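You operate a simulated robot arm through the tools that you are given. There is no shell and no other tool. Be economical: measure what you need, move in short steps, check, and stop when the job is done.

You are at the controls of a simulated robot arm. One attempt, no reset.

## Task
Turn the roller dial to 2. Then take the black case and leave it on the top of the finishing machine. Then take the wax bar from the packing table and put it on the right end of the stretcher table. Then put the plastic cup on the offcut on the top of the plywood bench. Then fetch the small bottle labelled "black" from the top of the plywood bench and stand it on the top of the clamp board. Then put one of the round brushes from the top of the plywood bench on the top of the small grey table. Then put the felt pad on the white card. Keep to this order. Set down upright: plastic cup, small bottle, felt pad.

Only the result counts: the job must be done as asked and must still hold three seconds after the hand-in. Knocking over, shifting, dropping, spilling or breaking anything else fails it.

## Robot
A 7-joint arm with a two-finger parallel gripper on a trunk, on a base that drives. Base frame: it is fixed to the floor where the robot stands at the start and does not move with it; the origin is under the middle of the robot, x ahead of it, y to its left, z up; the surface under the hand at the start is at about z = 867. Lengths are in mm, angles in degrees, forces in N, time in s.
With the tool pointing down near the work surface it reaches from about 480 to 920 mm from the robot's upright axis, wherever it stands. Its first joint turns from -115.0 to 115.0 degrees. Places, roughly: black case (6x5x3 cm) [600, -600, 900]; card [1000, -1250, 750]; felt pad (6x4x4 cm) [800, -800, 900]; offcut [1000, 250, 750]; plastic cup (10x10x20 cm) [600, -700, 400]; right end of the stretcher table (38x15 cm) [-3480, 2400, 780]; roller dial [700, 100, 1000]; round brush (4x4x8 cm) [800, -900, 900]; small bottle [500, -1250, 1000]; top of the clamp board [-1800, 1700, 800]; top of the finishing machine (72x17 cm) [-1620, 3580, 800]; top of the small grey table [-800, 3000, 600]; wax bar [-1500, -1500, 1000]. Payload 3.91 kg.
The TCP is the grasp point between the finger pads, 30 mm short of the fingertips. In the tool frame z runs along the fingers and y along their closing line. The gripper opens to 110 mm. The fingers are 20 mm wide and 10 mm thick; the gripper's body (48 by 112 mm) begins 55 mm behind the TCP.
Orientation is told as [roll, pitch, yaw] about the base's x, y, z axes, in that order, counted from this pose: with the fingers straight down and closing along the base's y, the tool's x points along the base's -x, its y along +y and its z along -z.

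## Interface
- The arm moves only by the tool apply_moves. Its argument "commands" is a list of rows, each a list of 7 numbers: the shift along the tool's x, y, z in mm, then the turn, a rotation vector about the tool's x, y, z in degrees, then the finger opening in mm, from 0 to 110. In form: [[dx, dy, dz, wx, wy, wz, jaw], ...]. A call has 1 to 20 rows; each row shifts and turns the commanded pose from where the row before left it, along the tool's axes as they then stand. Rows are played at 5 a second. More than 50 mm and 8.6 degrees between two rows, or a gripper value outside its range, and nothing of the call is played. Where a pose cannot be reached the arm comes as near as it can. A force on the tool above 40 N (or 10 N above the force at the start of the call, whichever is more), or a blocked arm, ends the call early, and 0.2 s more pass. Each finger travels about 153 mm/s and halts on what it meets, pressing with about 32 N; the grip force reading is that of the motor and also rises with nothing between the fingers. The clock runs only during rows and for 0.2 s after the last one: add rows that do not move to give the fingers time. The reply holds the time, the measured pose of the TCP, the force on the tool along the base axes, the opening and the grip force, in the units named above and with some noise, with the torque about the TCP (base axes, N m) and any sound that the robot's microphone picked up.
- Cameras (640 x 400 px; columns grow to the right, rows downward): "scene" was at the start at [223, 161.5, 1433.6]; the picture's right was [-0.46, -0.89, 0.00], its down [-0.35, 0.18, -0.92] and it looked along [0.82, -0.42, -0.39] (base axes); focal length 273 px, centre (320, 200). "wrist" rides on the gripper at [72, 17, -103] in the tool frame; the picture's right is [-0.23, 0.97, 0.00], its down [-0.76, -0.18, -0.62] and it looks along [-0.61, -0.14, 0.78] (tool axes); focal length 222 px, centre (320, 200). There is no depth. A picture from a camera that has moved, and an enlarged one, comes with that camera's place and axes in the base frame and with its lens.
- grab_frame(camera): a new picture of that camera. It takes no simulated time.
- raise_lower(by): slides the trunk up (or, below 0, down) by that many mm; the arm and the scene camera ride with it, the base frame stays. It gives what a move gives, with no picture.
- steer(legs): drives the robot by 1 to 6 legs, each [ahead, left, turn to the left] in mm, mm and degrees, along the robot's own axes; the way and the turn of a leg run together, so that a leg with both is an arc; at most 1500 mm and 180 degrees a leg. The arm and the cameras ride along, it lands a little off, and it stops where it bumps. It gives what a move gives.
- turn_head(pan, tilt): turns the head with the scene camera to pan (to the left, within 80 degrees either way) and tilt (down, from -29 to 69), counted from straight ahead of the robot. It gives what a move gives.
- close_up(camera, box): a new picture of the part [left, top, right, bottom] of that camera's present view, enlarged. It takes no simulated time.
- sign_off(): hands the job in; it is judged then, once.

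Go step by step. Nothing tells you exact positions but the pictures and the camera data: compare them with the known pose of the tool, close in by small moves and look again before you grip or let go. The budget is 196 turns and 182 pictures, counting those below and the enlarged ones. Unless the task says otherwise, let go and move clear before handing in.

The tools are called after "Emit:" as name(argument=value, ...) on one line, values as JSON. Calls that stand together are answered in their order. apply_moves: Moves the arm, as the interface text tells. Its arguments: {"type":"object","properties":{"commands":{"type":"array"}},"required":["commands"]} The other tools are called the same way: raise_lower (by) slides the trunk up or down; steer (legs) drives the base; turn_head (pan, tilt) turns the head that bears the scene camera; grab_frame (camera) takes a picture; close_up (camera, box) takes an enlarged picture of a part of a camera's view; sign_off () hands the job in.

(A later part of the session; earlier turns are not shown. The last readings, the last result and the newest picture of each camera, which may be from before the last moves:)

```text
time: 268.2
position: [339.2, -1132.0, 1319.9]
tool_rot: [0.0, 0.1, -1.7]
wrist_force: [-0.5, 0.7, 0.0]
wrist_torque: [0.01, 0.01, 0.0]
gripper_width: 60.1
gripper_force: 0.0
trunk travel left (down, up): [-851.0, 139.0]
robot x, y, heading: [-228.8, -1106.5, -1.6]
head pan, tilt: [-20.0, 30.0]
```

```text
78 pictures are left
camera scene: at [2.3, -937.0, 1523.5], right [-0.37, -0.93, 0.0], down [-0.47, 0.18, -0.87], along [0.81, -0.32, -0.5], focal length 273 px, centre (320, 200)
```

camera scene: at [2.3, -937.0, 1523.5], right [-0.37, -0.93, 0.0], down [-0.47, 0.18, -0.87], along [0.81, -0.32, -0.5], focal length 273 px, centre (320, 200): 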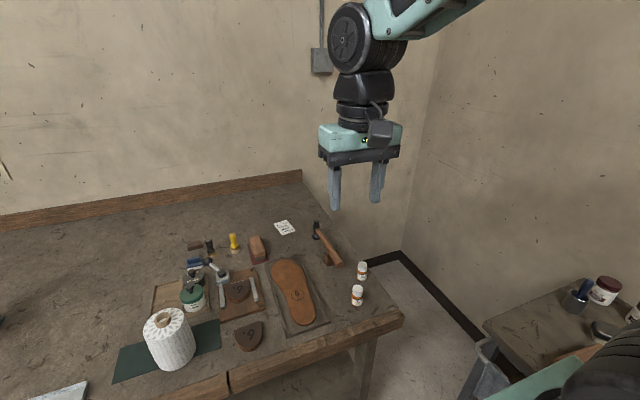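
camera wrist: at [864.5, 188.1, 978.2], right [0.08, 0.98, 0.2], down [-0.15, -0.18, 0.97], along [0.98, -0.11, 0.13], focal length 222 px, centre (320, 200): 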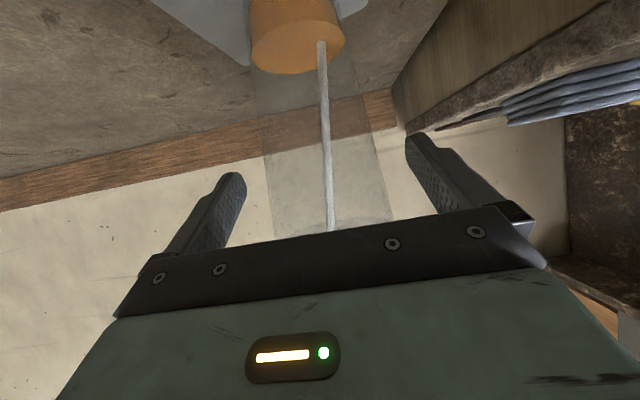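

Emit:
close_up(camera="scene", box=[320, 250, 400, 320])

Emit:
close_up(camera="scene", box=[160, 200, 320, 320])

Emit:
grab_frame(camera="wrist")

```text
5.71 times, centred on (360, 285) of scene
camera zoom: at [2.3, -937.0, 1523.5], right [-0.37, -0.93, 0.0], down [-0.47, 0.18, -0.87], along [0.81, -0.32, -0.5], focal length 1562 px, centre (91, -286)
```

zoom: 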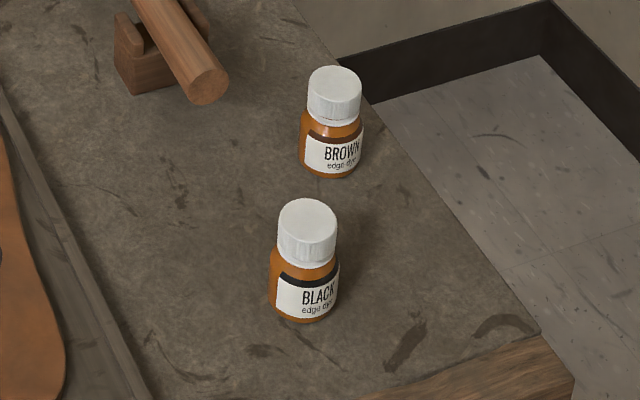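

```text
3.33 times, centred on (240, 260) of scene
camera zoom: at [2.3, -937.0, 1523.5], right [-0.37, -0.93, 0.0], down [-0.47, 0.18, -0.87], along [0.81, -0.32, -0.5], focal length 911 px, centre (587, 0)
```

zoom: 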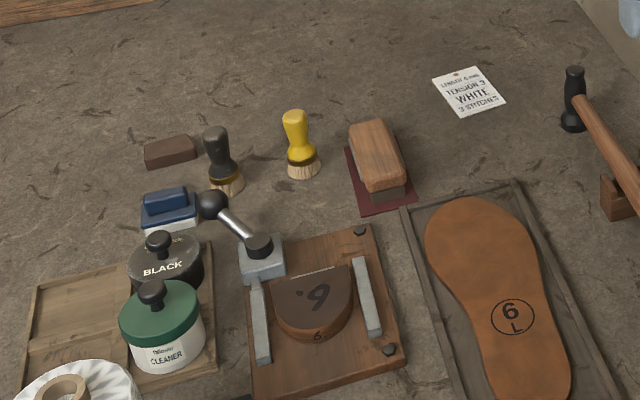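

```text
75 pictures are left
camera wrist: at [267.5, -1111.5, 1422.4], right [0.26, 0.97, 0.0], down [0.76, -0.2, 0.62], along [0.6, -0.16, -0.78], focal length 222 px, centre (320, 200)
```

wrist: 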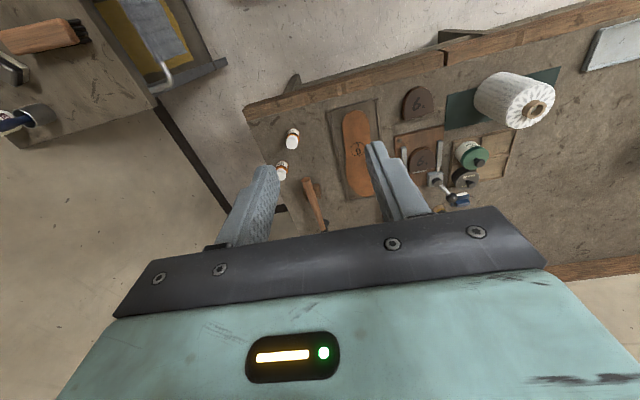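

The nearer amber bottle reads BLACK, at about (461, −1234), 34 mm wide, 68 mm tall. Moving above it.

Emit:
apply_moves(commands=[[-17.9, -14, 37, 0, 0, 0, 64], [-17.9, -14, 37, 0, 0, 0, 64], [-17.9, -14, 37, 0, 0, 0, 64], [-17.9, -14, 37, 0, 0, 0, 64], [-17.9, -14, 37, 0, 0, 0, 64], [-17.9, -14, 37, 0, 0, 0, 64], [-17.9, -14, 37, 0, 0, 0, 64], [0, 0, 40, 0, 0, 0, 64], [0, 0, 0, 0, 0, 0, 64]])

Emit:
grab_frame(camera="wrist")

```text
time: 270.2
position: [461.0, -1232.3, 1017.9]
tool_rot: [0.0, 0.0, -1.7]
wrist_force: [0.0, 0.2, -0.2]
wrist_torque: [0.0, 0.01, -0.01]
gripper_width: 64.1
gripper_force: 0.1
trunk travel left (down, up): [-851.0, 139.0]
robot x, y, heading: [-229.7, -1104.6, -1.6]
head pan, tilt: [-20.0, 30.0]
```

```text
74 pictures are left
camera wrist: at [388.8, -1213.0, 1120.8], right [0.26, 0.97, 0.0], down [0.76, -0.2, 0.62], along [0.6, -0.16, -0.78], focal length 222 px, centre (320, 200)
```

wrist: 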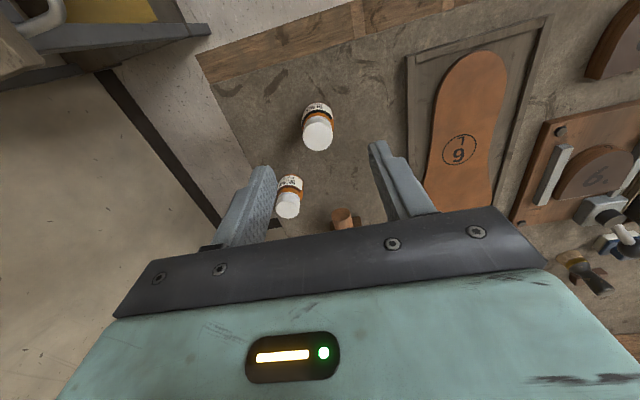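

Well aligned. Descending and gripping the black bottle.

Emit:
apply_moves(commands=[[-2, -2.5, 38, 0, 0, 0, 60], [0, 0, 38, 0, 0, 0, 60], [0, 0, 36, 0, 0, 0, 60], [0, 0, 0, 0, 0, 0, 60], [0, 0, 0, 0, 0, 0, 48], [0, 0, 0, 0, 0, 0, 40], [0, 0, 0, 0, 0, 0, 34], [0, 0, 0, 0, 0, 0, 28], [0, 0, 0, 0, 0, 0, 26]])

Emit:
grab_frame(camera="wrist")

Emit:
close_up(camera="scene", box=[310, 230, 410, 320])

```text
time: 272.2
position: [463.4, -1234.7, 904.7]
tool_rot: [0.1, 0.0, -1.8]
wrist_force: [-0.2, 0.7, -0.2]
wrist_torque: [-0.02, 0.02, 0.01]
gripper_width: 33.9
gripper_force: 31.6
trunk travel left (down, up): [-851.0, 139.0]
robot x, y, heading: [-227.5, -1103.7, -1.3]
head pan, tilt: [-20.0, 30.0]
```

```text
73 pictures are left
camera wrist: at [390.9, -1216.4, 1008.4], right [0.26, 0.97, 0.0], down [0.76, -0.2, 0.62], along [0.6, -0.16, -0.78], focal length 222 px, centre (320, 200)
```

wrist: 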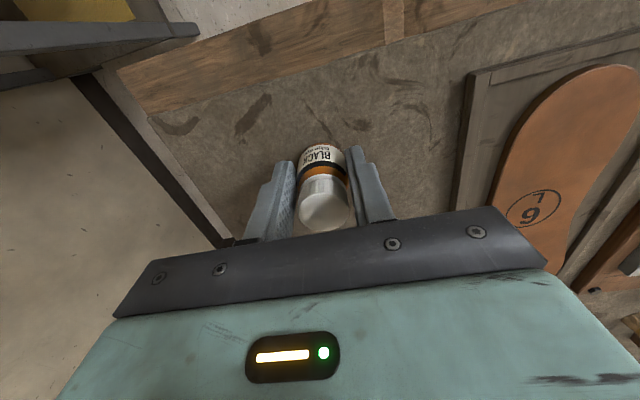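

```text
4.44 times, centred on (360, 275) of scene
camera zoom: at [2.3, -937.0, 1523.5], right [-0.37, -0.93, 0.0], down [-0.46, 0.18, -0.87], along [0.81, -0.32, -0.5], focal length 1215 px, centre (142, -133)
```

zoom: 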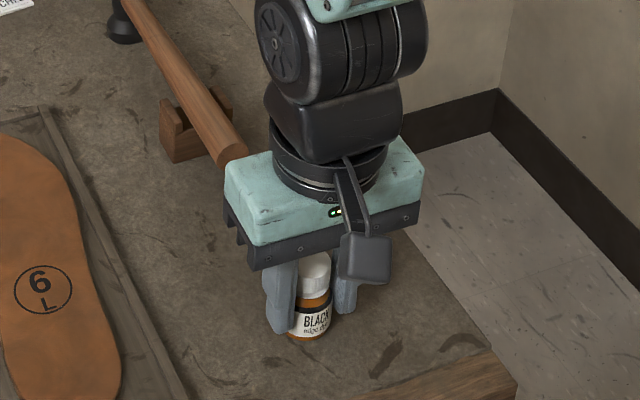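

Bottle gripped (34 mm). Lifting and retracting, then driving to the middle table.

Emit:
apply_moves(commands=[[0, 0, -20, 0, 0, 0, 26], [0, 0, -40, 0, 0, 0, 26], [0, 0, -45, 0, 0, 0, 26], [0, 0, -45, 0, 0, 0, 26], [0, 0, -45, 0, 0, 0, 26], [10, 0, -45, 0, 0, 0, 26], [20, 5, -40, 0, 0, 0, 26], [20, 10, -40, 0, 0, 0, 26], [20, 20, -35, 0, 0, 0, 26], [20, 20, -25, 0, 0, 0, 26], [20, 20, 0, 0, 0, 0, 26], [20, 20, 0, 0, 0, 0, 26]])

Emit:
steer(legs=[[-350, 250, 0], [0, 0, 180], [0, -1300, 0], [0, -1200, 0]])

Emit:
turn_head(pan=0, tilt=30)

Emit:
grab_frame(camera="scene")

Emit:
grab_frame(camera="wrist")

```text
time: 274.8
position: [337.8, -1136.1, 1287.1]
tool_rot: [0.0, 0.0, -1.7]
wrist_force: [0.5, -0.1, -1.2]
wrist_torque: [0.0, 0.06, 0.02]
gripper_width: 34.1
gripper_force: 32.4
trunk travel left (down, up): [-851.0, 139.0]
robot x, y, heading: [-229.0, -1104.3, -1.7]
head pan, tilt: [-20.0, 30.0]
```

```text
time: 296.4
position: [-1122.7, 1635.8, 1287.7]
tool_rot: [0.0, 0.0, 177.8]
wrist_force: [-0.4, -0.6, -1.2]
wrist_torque: [0.04, 0.0, 0.03]
gripper_width: 33.1
gripper_force: 32.2
trunk travel left (down, up): [-851.0, 139.0]
robot x, y, heading: [-557.2, 1595.6, 178.0]
head pan, tilt: [-20.0, 30.0]
```

```text
time: 297.2
position: [-1122.5, 1636.0, 1287.6]
tool_rot: [-0.1, 0.0, 177.8]
wrist_force: [-0.4, -0.3, -0.2]
wrist_torque: [-0.02, 0.04, 0.02]
gripper_width: 33.1
gripper_force: 31.7
trunk travel left (down, up): [-851.0, 139.0]
robot x, y, heading: [-559.0, 1602.7, 178.0]
head pan, tilt: [0.0, 30.0]
```

```text
71 pictures are left
camera scene: at [-798.6, 1400.6, 1523.5], right [0.04, 1.0, 0.0], down [0.5, -0.02, -0.87], along [-0.87, 0.03, -0.5], focal length 273 px, centre (320, 200)
```

scene: 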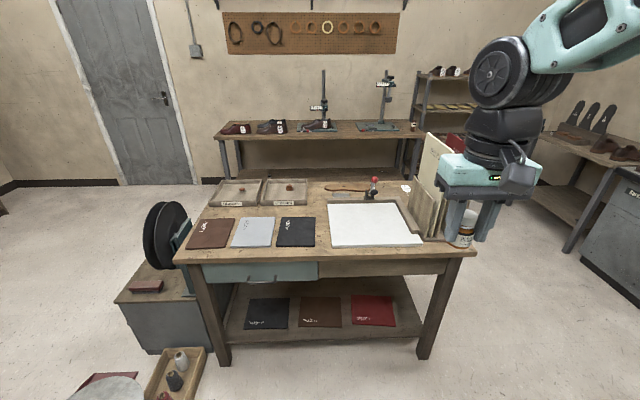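

```text
70 pictures are left
camera wrist: at [-1052.2, 1615.4, 1390.3], right [-0.26, -0.96, 0.0], down [-0.75, 0.21, 0.62], along [-0.6, 0.16, -0.78], focal length 222 px, centre (320, 200)
```

wrist: 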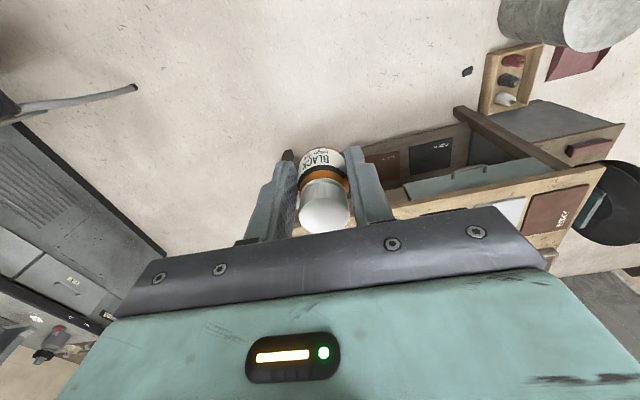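

The clamp board is the white board (with the red-ball clamp) on this table. Close-up.

Emit:
close_up(camera="scene", box=[300, 160, 480, 260])

```text
3.56 times, centred on (390, 210) of scene
camera zoom: at [-798.6, 1400.6, 1523.5], right [0.04, 1.0, 0.0], down [0.5, -0.02, -0.87], along [-0.87, 0.03, -0.5], focal length 972 px, centre (71, 164)
```

zoom: 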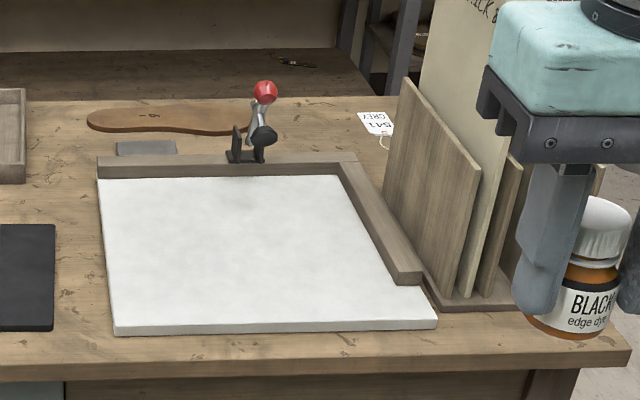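

Board spans x −1642…−1980, y 1478…1840. I'll drive closer and place the bottle near (−1770, 1650).

Emit:
steer(legs=[[440, 0, 0]])

Emit:
apply_moves(commands=[[-40, 0, 10, 0, 0, 0, 26], [-40, 0, 20, 0, 0, 0, 26], [-40, 0, 20, 0, 0, 0, 26], [-40, 0, 20, 0, 0, 0, 26], [-40, 0, 20, 0, 0, 0, 26], [0, 0, 40, 0, 0, 0, 26], [0, 0, 45, 0, 0, 0, 26], [0, 0, 45, 0, 0, 0, 26], [0, 0, 45, 0, 0, 0, 26], [0, 0, 45, 0, 0, 0, 26], [0, 0, 45, 0, 0, 0, 26], [0, 0, 0, 0, 0, 0, 26]])

Emit:
turn_head(pan=0, tilt=40)

Emit:
close_up(camera="scene", box=[240, 100, 560, 300])

Emit:
grab_frame(camera="wrist")

```text
time: 299.9
position: [-1561.1, 1658.8, 1288.4]
tool_rot: [0.0, 0.1, 177.3]
wrist_force: [0.5, 0.3, -0.3]
wrist_torque: [0.01, -0.01, 0.0]
gripper_width: 32.9
gripper_force: 31.9
trunk travel left (down, up): [-851.0, 139.0]
robot x, y, heading: [-995.9, 1616.6, 177.6]
head pan, tilt: [0.0, 30.0]
```

```text
time: 302.5
position: [-1764.0, 1671.6, 930.8]
tool_rot: [0.0, -0.1, 177.3]
wrist_force: [-0.5, 1.1, 0.5]
wrist_torque: [0.02, -0.01, -0.02]
gripper_width: 33.0
gripper_force: 31.8
trunk travel left (down, up): [-851.0, 139.0]
robot x, y, heading: [-1000.6, 1614.9, 177.7]
head pan, tilt: [0.0, 30.0]
```

```text
time: 303.2
position: [-1762.6, 1671.8, 932.4]
tool_rot: [0.0, 0.0, 177.3]
wrist_force: [0.3, 0.0, -0.6]
wrist_torque: [-0.03, -0.05, 0.02]
gripper_width: 32.7
gripper_force: 32.1
trunk travel left (down, up): [-851.0, 139.0]
robot x, y, heading: [-993.8, 1613.7, 177.2]
head pan, tilt: [0.0, 40.0]
```

```text
2.00 times, centred on (400, 200) of scene
camera zoom: at [-1234.0, 1420.6, 1508.2], right [0.05, 1.0, 0.0], down [0.64, -0.03, -0.77], along [-0.77, 0.04, -0.64], focal length 547 px, centre (160, 200)
```

zoom: 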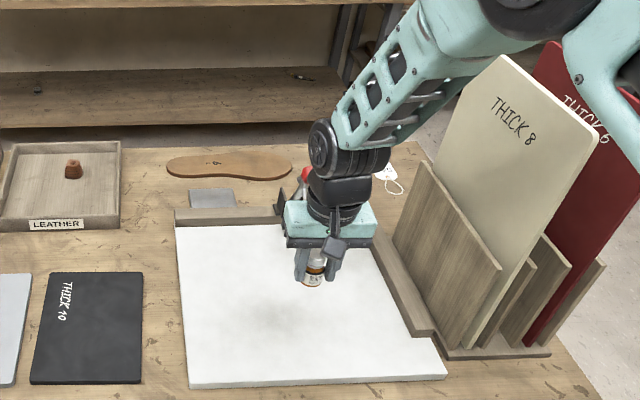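

```text
67 pictures are left
camera wrist: at [-1692.4, 1650.7, 1035.2], right [-0.27, -0.96, 0.0], down [-0.75, 0.21, 0.62], along [-0.6, 0.17, -0.78], focal length 222 px, centre (320, 200)
```

wrist: 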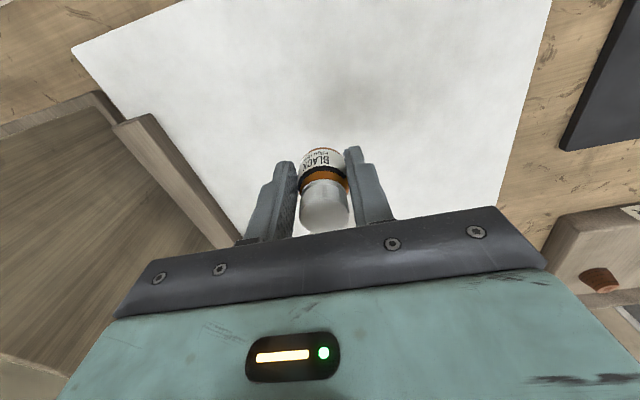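

Bottle is over the white board. Lowering toward contact.

Emit:
apply_moves(commands=[[0, 0, 25, 0, 0, 0, 26], [0, 0, 15, 0, 0, 0, 26], [0, 0, 0, 0, 0, 0, 26]])

Emit:
close_up(camera="scene", box=[360, 180, 440, 260])

```text
time: 304.0
position: [-1765.1, 1670.4, 891.7]
tool_rot: [0.0, 0.1, 177.3]
wrist_force: [-1.1, -0.2, -0.7]
wrist_torque: [0.03, 0.03, -0.02]
gripper_width: 33.1
gripper_force: 32.1
trunk travel left (down, up): [-851.0, 139.0]
robot x, y, heading: [-995.1, 1619.7, 177.3]
head pan, tilt: [0.0, 40.0]
```

```text
5.00 times, centred on (400, 220) of scene
camera zoom: at [-1234.0, 1420.6, 1508.1], right [0.05, 1.0, 0.0], down [0.64, -0.03, -0.77], along [-0.77, 0.04, -0.64], focal length 1367 px, centre (-80, 100)
```

zoom: 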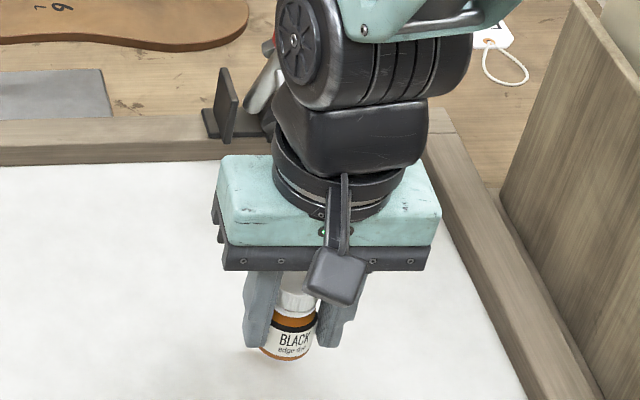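

Emit:
apply_moves(commands=[[0, 0, 3, 0, 0, 0, 26], [0, 0, 3, 0, 0, 0, 26], [0, 0, 3, 0, 0, 0, 26], [0, 0, 3, 0, 0, 0, 26], [0, 0, 0, 0, 0, 0, 26]])

Emit:
close_up(camera="scene", box=[360, 200, 440, 260])

```text
time: 305.2
position: [-1762.2, 1668.7, 879.8]
tool_rot: [-0.1, 0.0, 177.4]
wrist_force: [-0.5, -0.1, 0.2]
wrist_torque: [0.01, -0.01, 0.0]
gripper_width: 32.8
gripper_force: 31.9
trunk travel left (down, up): [-851.0, 139.0]
robot x, y, heading: [-991.2, 1621.4, 177.5]
head pan, tilt: [0.0, 40.0]
```

```text
6.67 times, centred on (400, 230) of scene
camera zoom: at [-1234.0, 1420.6, 1508.1], right [0.05, 1.0, 0.0], down [0.64, -0.03, -0.77], along [-0.77, 0.04, -0.64], focal length 1823 px, centre (-213, 0)
```

zoom: 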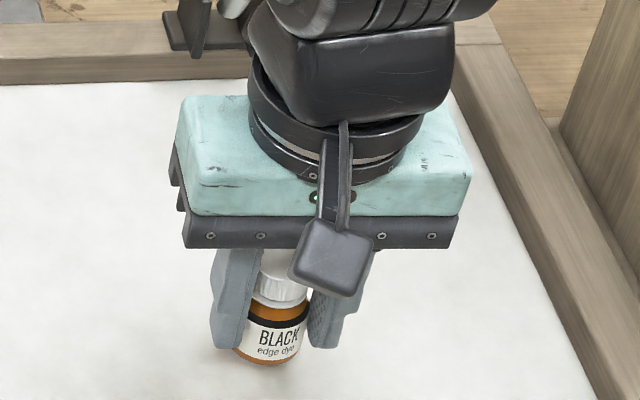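

Emit:
apply_moves(commands=[[0, 0, 3, 0, 0, 0, 26], [0, 0, 3, 0, 0, 0, 26], [0, 0, 2, 0, 0, 0, 26], [0, 0, 0, 0, 0, 0, 26]])

Emit:
apply_moves(commands=[[0, 0, 2, 0, 0, 0, 26], [0, 0, 2, 0, 0, 0, 26], [0, 0, 0, 0, 0, 0, 26]])

```text
time: 306.2
position: [-1761.8, 1668.9, 873.3]
tool_rot: [-0.1, 0.0, 177.3]
wrist_force: [-0.4, 0.7, -1.7]
wrist_torque: [-0.02, -0.01, -0.01]
gripper_width: 32.8
gripper_force: 31.9
trunk travel left (down, up): [-851.0, 139.0]
robot x, y, heading: [-999.5, 1618.9, 177.4]
head pan, tilt: [0.0, 40.0]
```

```text
time: 307.0
position: [-1762.4, 1668.4, 867.9]
tool_rot: [0.0, 0.0, 177.3]
wrist_force: [-0.1, 0.1, -0.8]
wrist_torque: [-0.03, -0.04, 0.0]
gripper_width: 32.8
gripper_force: 32.0
trunk travel left (down, up): [-851.0, 139.0]
robot x, y, heading: [-995.2, 1614.0, 177.5]
head pan, tilt: [0.0, 40.0]
```

Emit:
apply_moves(commands=[[0, 0, 2, 0, 0, 0, 26], [0, 0, 2, 0, 0, 0, 26], [0, 0, 2, 0, 0, 0, 26], [0, 0, 0, 0, 0, 0, 26]])

Emit:
close_up(camera="scene", box=[360, 200, 440, 260])

```text
time: 308.0
position: [-1763.4, 1670.6, 863.2]
tool_rot: [0.0, 0.0, 177.2]
wrist_force: [0.5, 0.6, 3.8]
wrist_torque: [-0.02, 0.01, 0.02]
gripper_width: 32.7
gripper_force: 31.7
trunk travel left (down, up): [-851.0, 139.0]
robot x, y, heading: [-995.8, 1610.9, 177.5]
head pan, tilt: [0.0, 40.0]
```

```text
6.67 times, centred on (400, 230) of scene
camera zoom: at [-1233.7, 1420.6, 1508.3], right [0.05, 1.0, 0.0], down [0.64, -0.03, -0.77], along [-0.77, 0.04, -0.64], focal length 1823 px, centre (-213, 0)
```

zoom: 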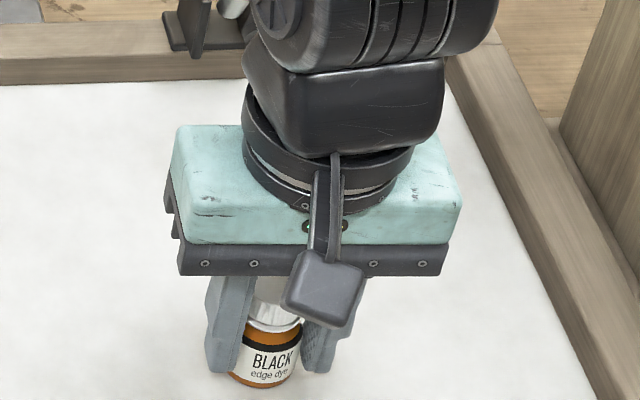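

Light contact (≈4 N). One more mm, then open gently and rise.

Emit:
apply_moves(commands=[[0, 0, 1, 0, 0, 0, 26], [0, 0, 0, 0, 0, 0, 26], [0, 0, 0, 0, 0, 0, 36], [0, 0, 0, 0, 0, 0, 46], [0, 0, 0, 0, 0, 0, 58], [0, 0, 0, 0, 0, 0, 60], [0, 0, -20, 0, 0, 0, 60], [0, 0, -40, 0, 0, 0, 60], [0, 0, -45, 0, 0, 0, 60], [0, 0, -45, 0, 0, 0, 60], [0, 0, -45, 0, 0, 0, 60], [0, 0, -45, 0, 0, 0, 60], [0, 0, -45, 0, 0, 0, 60], [20, 0, -45, 0, 0, 0, 60], [30, 0, -40, 0, 0, 0, 60], [30, 0, -35, 0, 0, 0, 60], [40, 0, 0, 0, 0, 0, 60], [40, 0, 0, 0, 0, 0, 60], [40, 0, 0, 0, 0, 0, 60]])

Emit:
close_up(camera="scene", box=[280, 140, 480, 300])

```text
time: 312.0
position: [-1565.0, 1657.4, 1267.4]
tool_rot: [-0.1, 0.0, 177.3]
wrist_force: [-0.2, -0.7, -0.5]
wrist_torque: [0.01, -0.05, 0.02]
gripper_width: 59.8
gripper_force: 0.1
trunk travel left (down, up): [-851.0, 139.0]
robot x, y, heading: [-994.4, 1617.0, 177.4]
head pan, tilt: [0.0, 40.0]
```

```text
2.50 times, centred on (380, 220) of scene
camera zoom: at [-1234.5, 1420.6, 1508.0], right [0.05, 1.0, 0.0], down [0.64, -0.03, -0.77], along [-0.77, 0.04, -0.64], focal length 684 px, centre (170, 150)
```

zoom: 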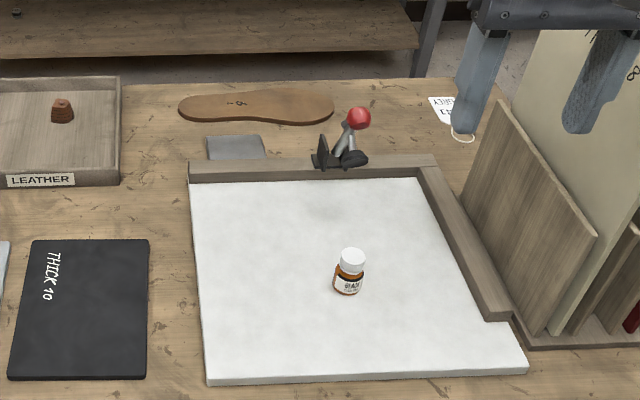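

The bottle stands on the clamp board. Next a round brush: I drive back to the right part of the plywood bench (yellow brush ≈ (830, −933)).

Emit:
steer(legs=[[-440, 0, 0], [0, 1230, 0], [0, 1230, 0], [0, 0, 182], [450, 0, 0]])

Emit:
turn_head(pan=-20, tilt=35)

Emit:
grab_frame(camera="scene")

```text
refused: 182 is not a number from -180 to 180
```

```text
time: 312.8
position: [-1564.4, 1657.4, 1267.4]
tool_rot: [0.0, 0.0, 177.3]
wrist_force: [-0.8, -0.1, 0.3]
wrist_torque: [0.03, 0.0, -0.01]
gripper_width: 60.1
gripper_force: 0.0
trunk travel left (down, up): [-851.0, 139.0]
robot x, y, heading: [-996.3, 1615.0, 177.5]
head pan, tilt: [-20.0, 35.0]
```

```text
62 pictures are left
camera scene: at [-1230.3, 1450.6, 1515.7], right [0.38, 0.92, 0.0], down [0.53, -0.22, -0.82], along [-0.76, 0.31, -0.57], focal length 273 px, centre (320, 200)
```

scene: 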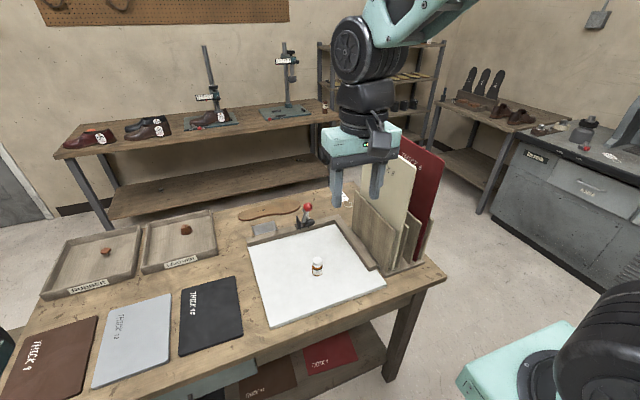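

Emit:
steer(legs=[[-440, 0, 0], [0, 1230, 0], [0, 1230, 0], [0, 0, 180], [450, 0, 0]])

Emit:
grab_frame(camera="scene")

```text
time: 336.9
position: [295.3, -1052.5, 1266.0]
tool_rot: [0.0, 0.0, -8.0]
wrist_force: [0.5, 0.2, -0.6]
wrist_torque: [-0.02, -0.03, 0.04]
gripper_width: 59.9
gripper_force: 0.1
trunk travel left (down, up): [-851.0, 139.0]
robot x, y, heading: [-267.3, -957.0, -8.2]
head pan, tilt: [-20.0, 35.0]
```

```text
61 pictures are left
camera scene: at [-21.0, -816.3, 1515.7], right [-0.47, -0.88, 0.0], down [-0.51, 0.27, -0.82], along [0.72, -0.38, -0.57], focal length 273 px, centre (320, 200)
```

scene: 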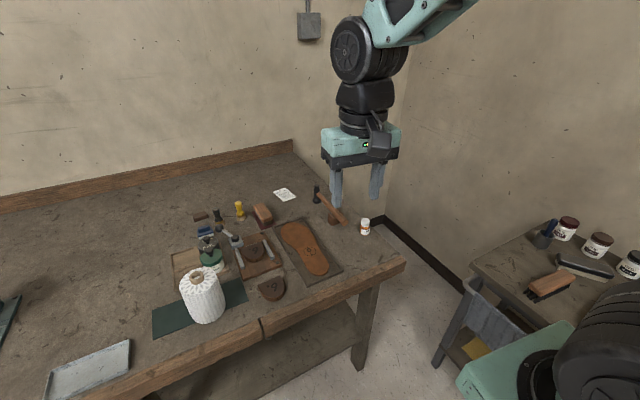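

Emit:
steer(legs=[[0, 0, 8], [270, 60, 0]])

Emit:
turn_head(pan=-15, tilt=40)

Emit:
close_up(camera="scene", box=[180, 100, 380, 230])

```text
time: 339.4
position: [567.7, -909.3, 1266.8]
tool_rot: [0.1, 0.0, 0.2]
wrist_force: [0.3, -0.2, -0.2]
wrist_torque: [0.0, -0.04, 0.02]
gripper_width: 59.9
gripper_force: 0.1
trunk travel left (down, up): [-851.0, 139.0]
robot x, y, heading: [0.3, -898.4, 0.3]
head pan, tilt: [-20.0, 35.0]
```

```text
time: 340.1
position: [568.1, -910.5, 1266.2]
tool_rot: [-0.1, 0.0, 0.2]
wrist_force: [-0.9, -0.5, -0.1]
wrist_torque: [-0.01, 0.0, 0.01]
gripper_width: 60.0
gripper_force: 0.0
trunk travel left (down, up): [-851.0, 139.0]
robot x, y, heading: [-2.1, -897.8, 0.2]
head pan, tilt: [-15.0, 40.0]
```

```text
3.08 times, centred on (280, 165) of scene
camera zoom: at [220.7, -714.3, 1508.2], right [-0.26, -0.97, 0.0], down [-0.62, 0.16, -0.77], along [0.74, -0.2, -0.64], focal length 841 px, centre (443, 308)
```

zoom: 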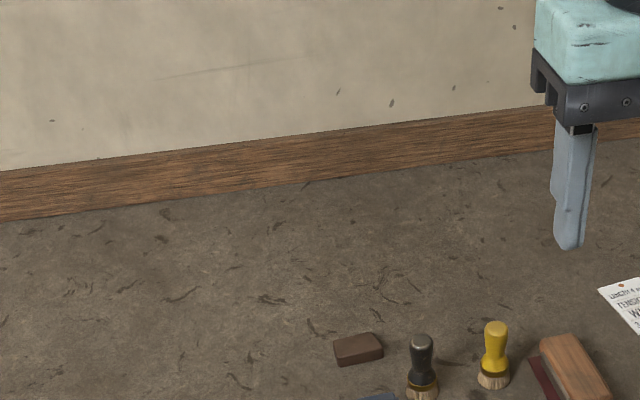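

Yellow brush centre (828, −934), top z≈945. Moving over it with the hand turned 90° so the fingers close along x (free of neighbours).

Emit:
apply_moves(commands=[[-37.1, -3.5, 23.7, 0, 0, 0, 70], [-37.1, -3.5, 23.7, 0, 0, 0, 70], [-37.1, -3.5, 23.7, 0, 0, 0, 70], [-37.1, -3.5, 23.7, 0, 0, 0, 70], [-37.1, -3.5, 23.7, 0, 0, 0, 70], [-37.1, -3.5, 23.7, 0, 0, 0, 70], [-37.1, -3.5, 23.7, 0, 0, 0, 70], [0, 0, 0, 0, 0, -8.2, 70], [0, 0, 0, 0, 0, -8.2, 70], [0, 0, 0, 0, 0, -8.2, 70], [0, 0, 0, 0, 0, -8.2, 70], [0, 0, 0, 0, 0, -8.2, 70], [0, 0, 0, 0, 0, -8.2, 70], [0, 0, 0, 0, 0, -8.2, 70], [0, 0, 0, 0, 0, -8.2, 70], [0, 0, 0, 0, 0, -8.2, 70], [0, 0, 0, 0, 0, -8.2, 70], [0, 0, 0, 0, 0, -8, 70], [0, 0, 0, 0, 0, 0, 70]])

Emit:
grab_frame(camera="wrist")

```text
time: 344.1
position: [828.4, -935.2, 1100.8]
tool_rot: [0.0, 0.0, 90.2]
wrist_force: [-0.4, -0.4, 0.0]
wrist_torque: [-0.02, 0.02, 0.01]
gripper_width: 70.1
gripper_force: 0.0
trunk travel left (down, up): [-851.0, 139.0]
robot x, y, heading: [-4.3, -898.5, 0.1]
head pan, tilt: [-15.0, 40.0]
```

```text
59 pictures are left
camera wrist: at [810.7, -1007.8, 1203.8], right [-0.97, 0.22, 0.0], down [0.17, 0.76, 0.62], along [0.14, 0.61, -0.78], focal length 222 px, centre (320, 200)
```

wrist: 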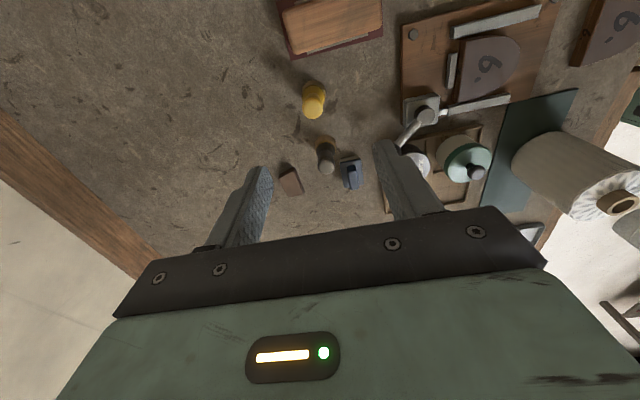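

Over the yellow brush (small +4 mm x correction). Descending to the handle and gripping.

Emit:
apply_moves(commands=[[0, -4, 40, 0, 0, 0, 70], [0, 0, 45, 0, 0, 0, 70], [0, 0, 45, 0, 0, 0, 70], [0, 0, 0, 0, 0, 0, 70]])

Emit:
grab_frame(camera="wrist")

Emit:
close_up(camera="scene", box=[260, 140, 400, 260])

```text
time: 345.1
position: [831.4, -936.4, 971.8]
tool_rot: [0.1, 0.0, 90.2]
wrist_force: [0.2, 1.4, -0.1]
wrist_torque: [-0.01, -0.02, -0.01]
gripper_width: 69.7
gripper_force: 0.1
trunk travel left (down, up): [-851.0, 139.0]
robot x, y, heading: [-2.2, -896.1, 0.2]
head pan, tilt: [-15.0, 40.0]
```

```text
58 pictures are left
camera wrist: at [814.8, -1010.2, 1074.9], right [-0.97, 0.22, 0.0], down [0.18, 0.76, 0.62], along [0.14, 0.61, -0.78], focal length 222 px, centre (320, 200)
```

wrist: 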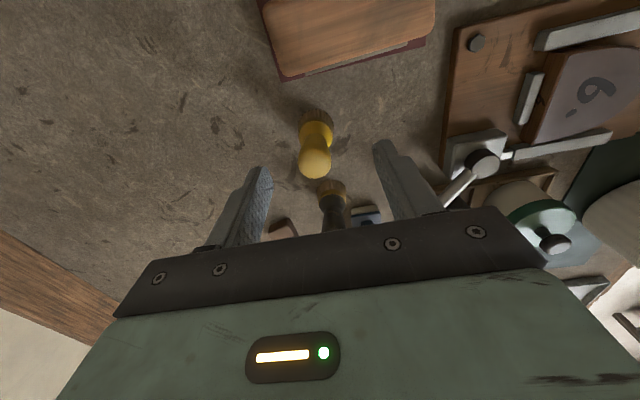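

```text
3.33 times, centred on (330, 200) of scene
camera zoom: at [220.7, -714.3, 1508.1], right [-0.25, -0.97, 0.0], down [-0.62, 0.16, -0.77], along [0.74, -0.2, -0.64], focal length 911 px, centre (287, 200)
```

zoom: 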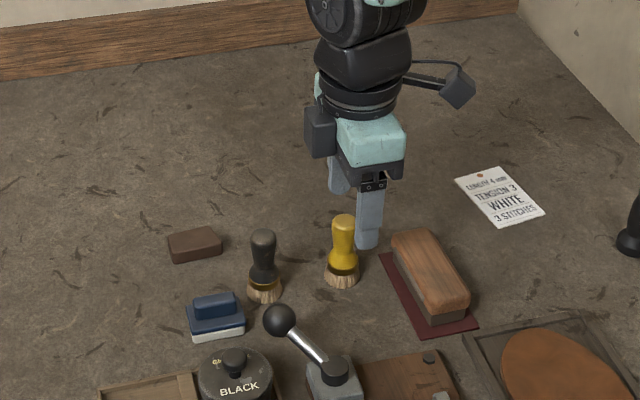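

Aligned within finger width. Descending 57 mm and closing slowly.

Emit:
apply_moves(commands=[[0, 0, 30, 0, 0, 0, 70], [0, 0, 27, 0, 0, 0, 70], [0, 0, 0, 0, 0, 0, 55], [0, 0, 0, 0, 0, 0, 44], [0, 0, 0, 0, 0, 0, 36], [0, 0, 0, 0, 0, 0, 30], [0, 0, 0, 0, 0, 0, 24], [0, 0, 0, 0, 0, 0, 18], [0, 0, 0, 0, 0, 0, 14], [0, 0, 0, 0, 0, 0, 14]])

Emit:
grab_frame(camera="wrist")

```text
time: 347.3
position: [830.9, -936.2, 914.7]
tool_rot: [0.0, 0.0, 90.2]
wrist_force: [-1.0, 0.3, -1.2]
wrist_torque: [-0.01, -0.01, 0.01]
gripper_width: 27.6
gripper_force: 31.6
trunk travel left (down, up): [-851.0, 139.0]
robot x, y, heading: [-2.6, -900.2, 0.4]
head pan, tilt: [-15.0, 40.0]
```

```text
56 pictures are left
camera wrist: at [813.4, -1008.3, 1017.9], right [-0.97, 0.22, 0.0], down [0.18, 0.76, 0.62], along [0.14, 0.61, -0.78], focal length 222 px, centre (320, 200)
```

wrist: 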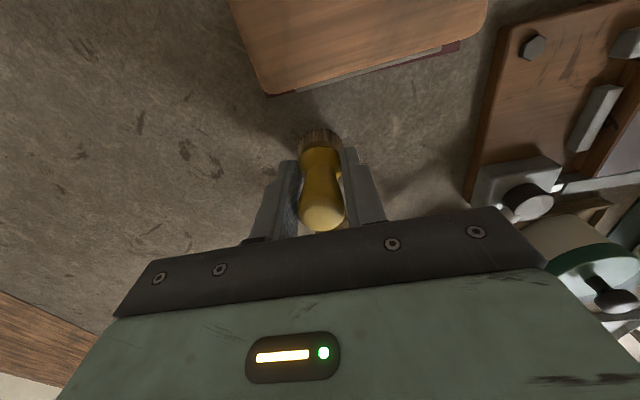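

Gripped (27.6 mm). Lifting and turning the hand back.

Emit:
apply_moves(commands=[[0, 0, -20, 0, 0, 0, 14], [0, 0, -40, 0, 0, 0, 14], [0, 0, -45, 0, 0, 0, 14], [0, 0, -45, 0, 0, 0, 14], [0, 0, -45, 0, 0, 0, 14], [0, 0, -45, 0, 0, 0, 14], [0, 0, -45, 0, 0, 0, 14], [0, 0, -45, 0, 0, 0, 14], [0, 0, -25, 0, 0, 0, 14], [0, 40, 0, 0, 0, 0, 14], [0, 40, 0, 0, 0, 0, 14], [0, 40, 0, 0, 0, 0, 14], [0, 40, 0, 0, 0, 0, 14], [0, 40, 0, 0, 0, 0, 14], [0, 40, 0, 0, 0, 0, 14], [0, 20, 0, 0, 0, 0, 14], [0, 0, 0, 0, 0, 0, 14]])

Emit:
grab_frame(camera="wrist")

```text
time: 350.9
position: [569.7, -935.9, 1272.4]
tool_rot: [-0.1, -0.1, 90.1]
wrist_force: [0.4, -0.7, -0.5]
wrist_torque: [-0.01, 0.0, -0.03]
gripper_width: 27.5
gripper_force: 32.2
trunk travel left (down, up): [-851.0, 139.0]
robot x, y, heading: [-1.2, -897.0, 0.3]
head pan, tilt: [-15.0, 40.0]
```

```text
55 pictures are left
camera wrist: at [552.8, -1008.9, 1374.4], right [-0.97, 0.22, 0.0], down [0.18, 0.76, 0.62], along [0.14, 0.61, -0.78], focal length 222 px, centre (320, 200)
```

wrist: 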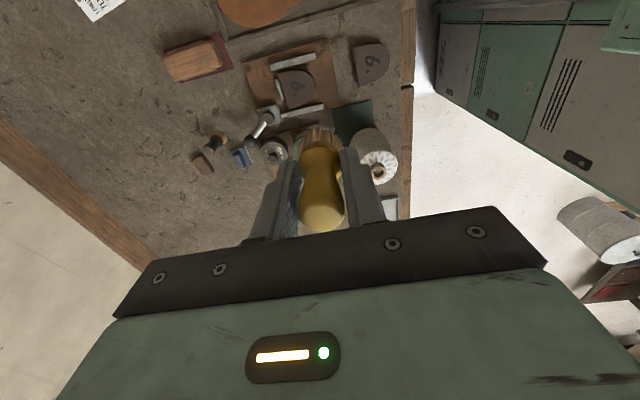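

Brush held. Driving to the small grey table, facing +y.

Emit:
steer(legs=[[-600, 0, 0], [0, 0, 90], [1450, 80, 0], [1450, 80, 0]])

Emit:
turn_head(pan=0, tilt=35)

Emit:
grab_frame(camera="scene")

Emit:
grab_frame(camera="wrist")

```text
time: 371.6
position: [-857.9, 2522.6, 1270.7]
tool_rot: [0.0, 0.0, -177.5]
wrist_force: [-0.3, -0.2, -0.2]
wrist_torque: [0.0, -0.02, -0.06]
gripper_width: 27.7
gripper_force: 32.4
trunk travel left (down, up): [-851.0, 139.0]
robot x, y, heading: [-871.4, 1945.4, 92.5]
head pan, tilt: [-15.0, 40.0]
```

```text
time: 372.4
position: [-857.3, 2523.4, 1269.9]
tool_rot: [0.0, 0.0, -177.5]
wrist_force: [0.7, 0.3, -0.6]
wrist_torque: [0.0, 0.02, -0.01]
gripper_width: 27.6
gripper_force: 31.6
trunk travel left (down, up): [-851.0, 139.0]
robot x, y, heading: [-871.2, 1949.1, 92.5]
head pan, tilt: [0.0, 35.0]
```

```text
54 pictures are left
camera scene: at [-1090.2, 2169.7, 1515.7], right [1.0, 0.04, 0.0], down [0.03, -0.57, -0.82], along [-0.04, 0.82, -0.57], focal length 273 px, centre (320, 200)
```

scene: 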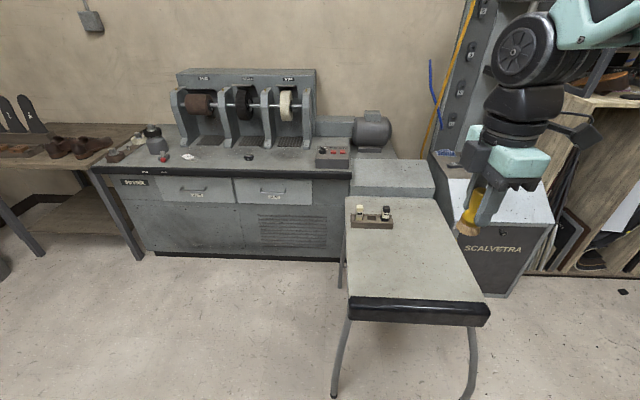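

```text
53 pictures are left
camera wrist: at [-785.8, 2509.4, 1374.4], right [-0.18, -0.98, 0.0], down [-0.77, 0.14, 0.62], along [-0.61, 0.11, -0.78], focal length 222 px, centre (320, 200)
```

wrist: 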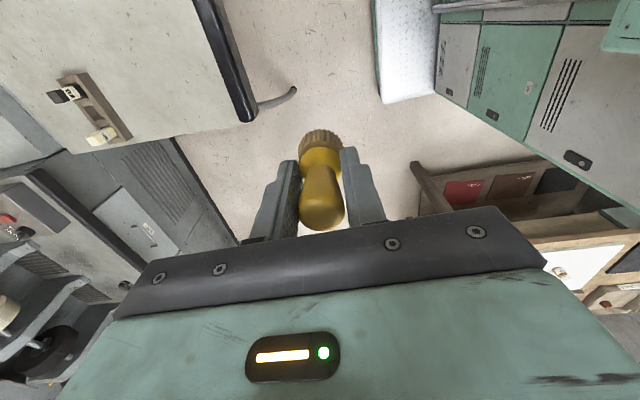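

The brush is held; the case is still in place. Grey table top ≈ z 620, x −1000…−487, y 2820…3450. I drive a bit closer and lower the trunk.

Emit:
steer(legs=[[200, -90, 0]])

Emit:
apply_moves(commands=[[0, -46, 0, 0, 0, 0, 14], [0, -46, 0, 0, 0, 0, 14], [0, -46, 0, 0, 0, 0, 14], [0, -46, 0, 0, 0, 0, 14], [0, -46, 0, 0, 0, 0, 14], [0, 0, 45, 0, 0, 0, 14], [0, 0, 45, 0, 0, 0, 14], [0, 0, 45, 0, 0, 0, 14], [0, 0, 45, 0, 0, 0, 14], [0, 0, 45, 0, 0, 0, 14], [0, 0, 0, 0, 0, 0, 14]])

Emit:
raise_lower(by=-280)

Emit:
grab_frame(camera="scene")

Emit:
grab_frame(camera="wrist")

```text
time: 374.1
position: [-775.8, 2731.9, 1272.6]
tool_rot: [0.0, -0.1, -177.7]
wrist_force: [0.2, -0.3, -0.1]
wrist_torque: [-0.03, -0.02, 0.01]
gripper_width: 27.5
gripper_force: 32.1
trunk travel left (down, up): [-851.0, 139.0]
robot x, y, heading: [-791.4, 2161.1, 92.3]
head pan, tilt: [0.0, 35.0]
```

```text
time: 376.5
position: [-785.2, 2961.7, 1047.0]
tool_rot: [0.0, 0.1, -177.6]
wrist_force: [-0.7, -1.0, -1.5]
wrist_torque: [0.02, -0.02, 0.0]
gripper_width: 27.7
gripper_force: 31.7
trunk travel left (down, up): [-851.0, 139.0]
robot x, y, heading: [-792.4, 2161.9, 92.5]
head pan, tilt: [0.0, 35.0]
```

```text
time: 379.3
position: [-784.2, 2962.5, 767.8]
tool_rot: [-0.1, 0.0, -177.6]
wrist_force: [0.6, 0.1, 1.1]
wrist_torque: [-0.02, 0.0, 0.0]
gripper_width: 27.5
gripper_force: 32.3
trunk travel left (down, up): [-571.0, 419.0]
robot x, y, heading: [-791.6, 2155.1, 92.3]
head pan, tilt: [0.0, 35.0]
```

```text
52 pictures are left
camera scene: at [-1008.6, 2378.6, 1235.7], right [1.0, 0.04, 0.0], down [0.02, -0.57, -0.82], along [-0.04, 0.82, -0.57], focal length 273 px, centre (320, 200)
```

scene: 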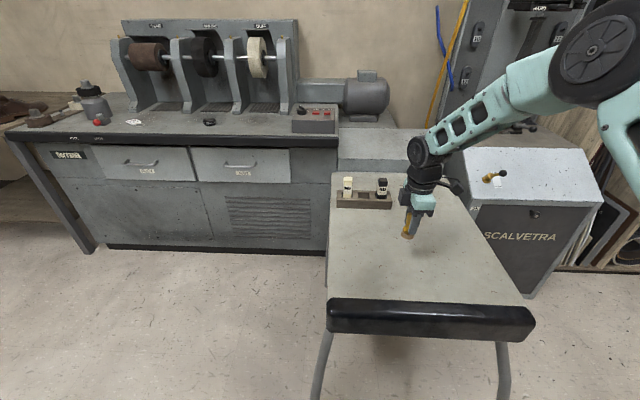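

```text
51 pictures are left
camera wrist: at [-711.8, 2947.6, 870.0], right [-0.19, -0.98, 0.0], down [-0.77, 0.15, 0.62], along [-0.61, 0.12, -0.78], focal length 222 px, centre (320, 200)
```

wrist: 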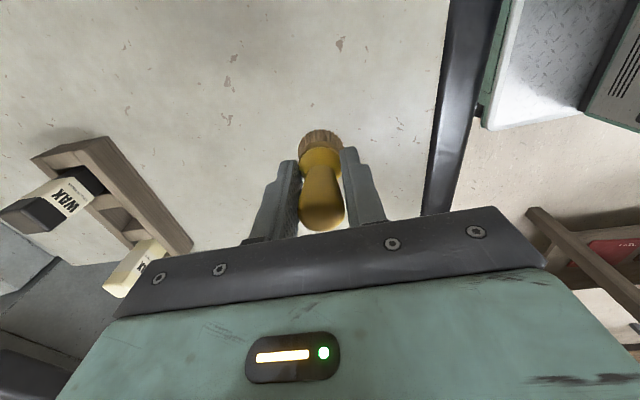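

The brush is above the table's clear area. Lowering.

Emit:
apply_moves(commands=[[0, 0, 25, 0, 0, 0, 14], [0, 0, 20, 0, 0, 0, 14], [0, 0, 5, 0, 0, 0, 14], [0, 0, 5, 0, 0, 0, 14], [0, 0, 0, 0, 0, 0, 14]])

Emit:
close_up(camera="scene", box=[360, 190, 460, 270])

```text
time: 380.5
position: [-784.9, 2962.2, 711.7]
tool_rot: [0.0, 0.1, -177.6]
wrist_force: [0.1, 0.2, 0.8]
wrist_torque: [0.02, 0.0, -0.01]
gripper_width: 28.0
gripper_force: 32.0
trunk travel left (down, up): [-571.0, 419.0]
robot x, y, heading: [-793.6, 2157.5, 92.4]
head pan, tilt: [0.0, 35.0]
```

```text
5.00 times, centred on (410, 230) of scene
camera zoom: at [-1008.6, 2378.5, 1235.7], right [1.0, 0.04, 0.0], down [0.02, -0.57, -0.82], along [-0.04, 0.82, -0.57], focal length 1367 px, centre (-130, 50)
```

zoom: 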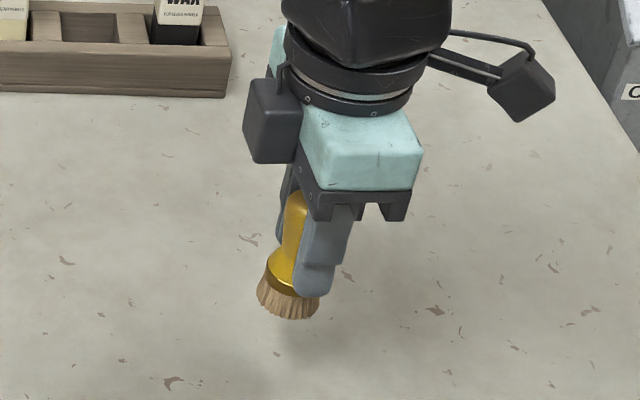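

Emit:
apply_moves(commands=[[0, 0, 8, 0, 0, 0, 14], [0, 0, 6, 0, 0, 0, 14], [0, 0, 4, 0, 0, 0, 14], [0, 0, 4, 0, 0, 0, 14], [0, 0, 0, 0, 0, 0, 14]])

Emit:
close_up(camera="scene", box=[360, 190, 460, 270])

```text
time: 381.7
position: [-784.2, 2961.7, 689.6]
tool_rot: [0.0, 0.1, -177.6]
wrist_force: [0.4, -0.2, -1.0]
wrist_torque: [-0.01, -0.02, -0.05]
gripper_width: 27.8
gripper_force: 32.3
trunk travel left (down, up): [-571.0, 419.0]
robot x, y, heading: [-793.5, 2155.1, 92.6]
head pan, tilt: [0.0, 35.0]
```

```text
5.00 times, centred on (410, 230) of scene
camera zoom: at [-1008.6, 2378.5, 1235.7], right [1.0, 0.04, 0.0], down [0.02, -0.57, -0.82], along [-0.04, 0.82, -0.57], focal length 1367 px, centre (-130, 50)
```

zoom: 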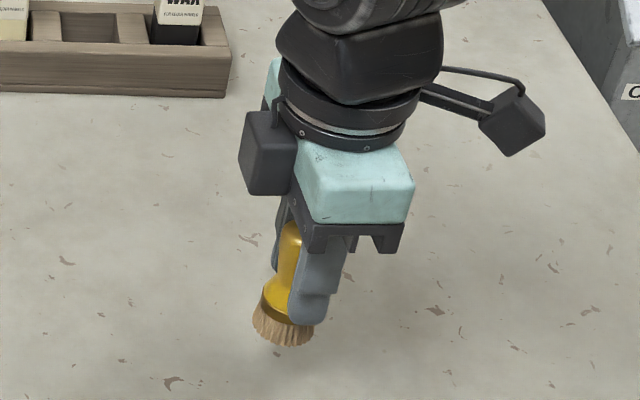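

Emit:
apply_moves(commands=[[0, 0, 4, 0, 0, 0, 14], [0, 0, 3, 0, 0, 0, 14], [0, 0, 3, 0, 0, 0, 14], [0, 0, 0, 0, 0, 0, 14]])

Emit:
apply_moves(commands=[[0, 0, 3, 0, 0, 0, 14], [0, 0, 3, 0, 0, 0, 14], [0, 0, 0, 0, 0, 0, 14]])

Emit:
close_up(camera="scene", box=[360, 200, 460, 280])

```text
time: 382.7
position: [-783.3, 2961.1, 679.8]
tool_rot: [0.0, 0.0, -177.6]
wrist_force: [0.1, -0.8, -0.5]
wrist_torque: [0.03, 0.01, 0.01]
gripper_width: 27.4
gripper_force: 32.3
trunk travel left (down, up): [-571.0, 419.0]
robot x, y, heading: [-787.2, 2160.2, 92.6]
head pan, tilt: [0.0, 35.0]
```

```text
time: 383.5
position: [-784.2, 2960.0, 672.8]
tool_rot: [0.0, 0.0, -177.6]
wrist_force: [0.3, 0.5, -0.4]
wrist_torque: [-0.01, -0.01, 0.0]
gripper_width: 27.5
gripper_force: 32.2
trunk travel left (down, up): [-571.0, 419.0]
robot x, y, heading: [-793.6, 2160.8, 92.6]
head pan, tilt: [0.0, 35.0]
```

```text
5.00 times, centred on (410, 240) of scene
camera zoom: at [-1008.6, 2378.5, 1235.7], right [1.0, 0.04, 0.0], down [0.02, -0.57, -0.82], along [-0.04, 0.82, -0.57], focal length 1367 px, centre (-130, 0)
```

zoom: 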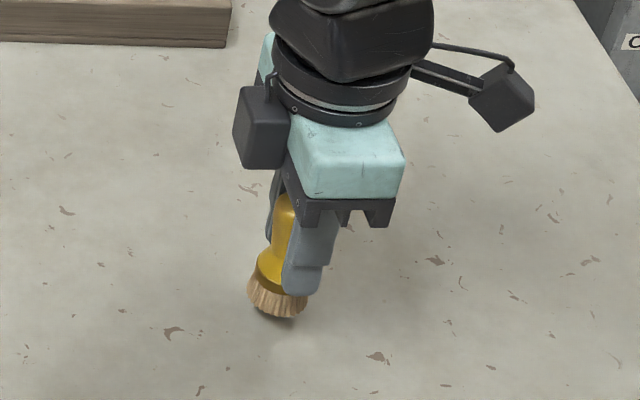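

Emit:
apply_moves(commands=[[0, 0, 3, 0, 0, 0, 14], [0, 0, 3, 0, 0, 0, 14], [0, 0, 0, 0, 0, 0, 14]])

Emit:
apply_moves(commands=[[0, 0, 2, 0, 0, 0, 14], [0, 0, 2, 0, 0, 0, 14], [0, 0, 0, 0, 0, 0, 14]])

Emit:
close_up(camera="scene", box=[360, 200, 460, 280])

```text
time: 384.3
position: [-783.0, 2961.7, 666.6]
tool_rot: [0.0, 0.0, -177.6]
wrist_force: [-0.7, 0.2, -0.6]
wrist_torque: [0.0, 0.03, 0.01]
gripper_width: 27.5
gripper_force: 32.3
trunk travel left (down, up): [-571.0, 419.0]
robot x, y, heading: [-791.4, 2156.6, 92.5]
head pan, tilt: [0.0, 35.0]
```

```text
time: 385.1
position: [-785.2, 2961.5, 663.3]
tool_rot: [0.0, 0.0, -177.6]
wrist_force: [0.9, -0.1, 0.4]
wrist_torque: [-0.01, 0.01, 0.0]
gripper_width: 27.6
gripper_force: 31.9
trunk travel left (down, up): [-571.0, 419.0]
robot x, y, heading: [-792.0, 2158.5, 92.4]
head pan, tilt: [0.0, 35.0]
```

```text
5.00 times, centred on (410, 240) of scene
camera zoom: at [-1008.6, 2378.6, 1235.7], right [1.0, 0.04, 0.0], down [0.02, -0.57, -0.82], along [-0.04, 0.82, -0.57], focal length 1367 px, centre (-130, 0)
```

zoom: 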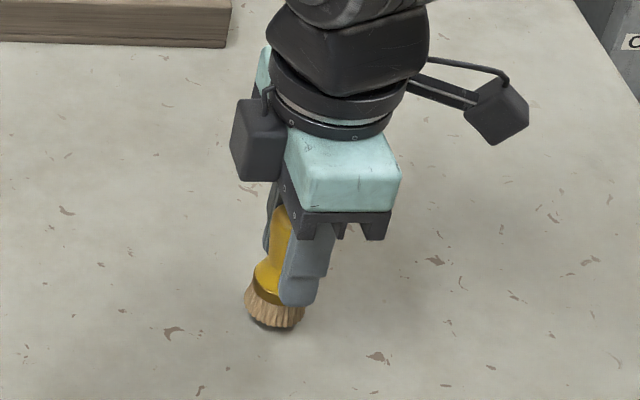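

Almost on the table. A few more mm until the force shows.

Emit:
apply_moves(commands=[[0, 0, 2, 0, 0, 0, 14], [0, 0, 2, 0, 0, 0, 14], [0, 0, 0, 0, 0, 0, 14]])

Emit:
apply_moves(commands=[[0, 0, 2, 0, 0, 0, 14], [0, 0, 0, 0, 0, 0, 14]])

```text
time: 385.9
position: [-784.4, 2960.8, 659.2]
tool_rot: [0.0, -0.1, -177.6]
wrist_force: [-0.4, -0.6, -0.2]
wrist_torque: [-0.05, 0.01, -0.02]
gripper_width: 27.9
gripper_force: 31.9
trunk travel left (down, up): [-571.0, 419.0]
robot x, y, heading: [-793.9, 2156.6, 92.5]
head pan, tilt: [0.0, 35.0]
```

```text
time: 386.5
position: [-784.4, 2961.7, 655.9]
tool_rot: [0.0, 0.0, -177.5]
wrist_force: [-0.5, -0.2, -0.5]
wrist_torque: [0.04, -0.03, -0.01]
gripper_width: 27.8
gripper_force: 32.2
trunk travel left (down, up): [-571.0, 419.0]
robot x, y, heading: [-787.8, 2155.1, 92.5]
head pan, tilt: [0.0, 35.0]
```

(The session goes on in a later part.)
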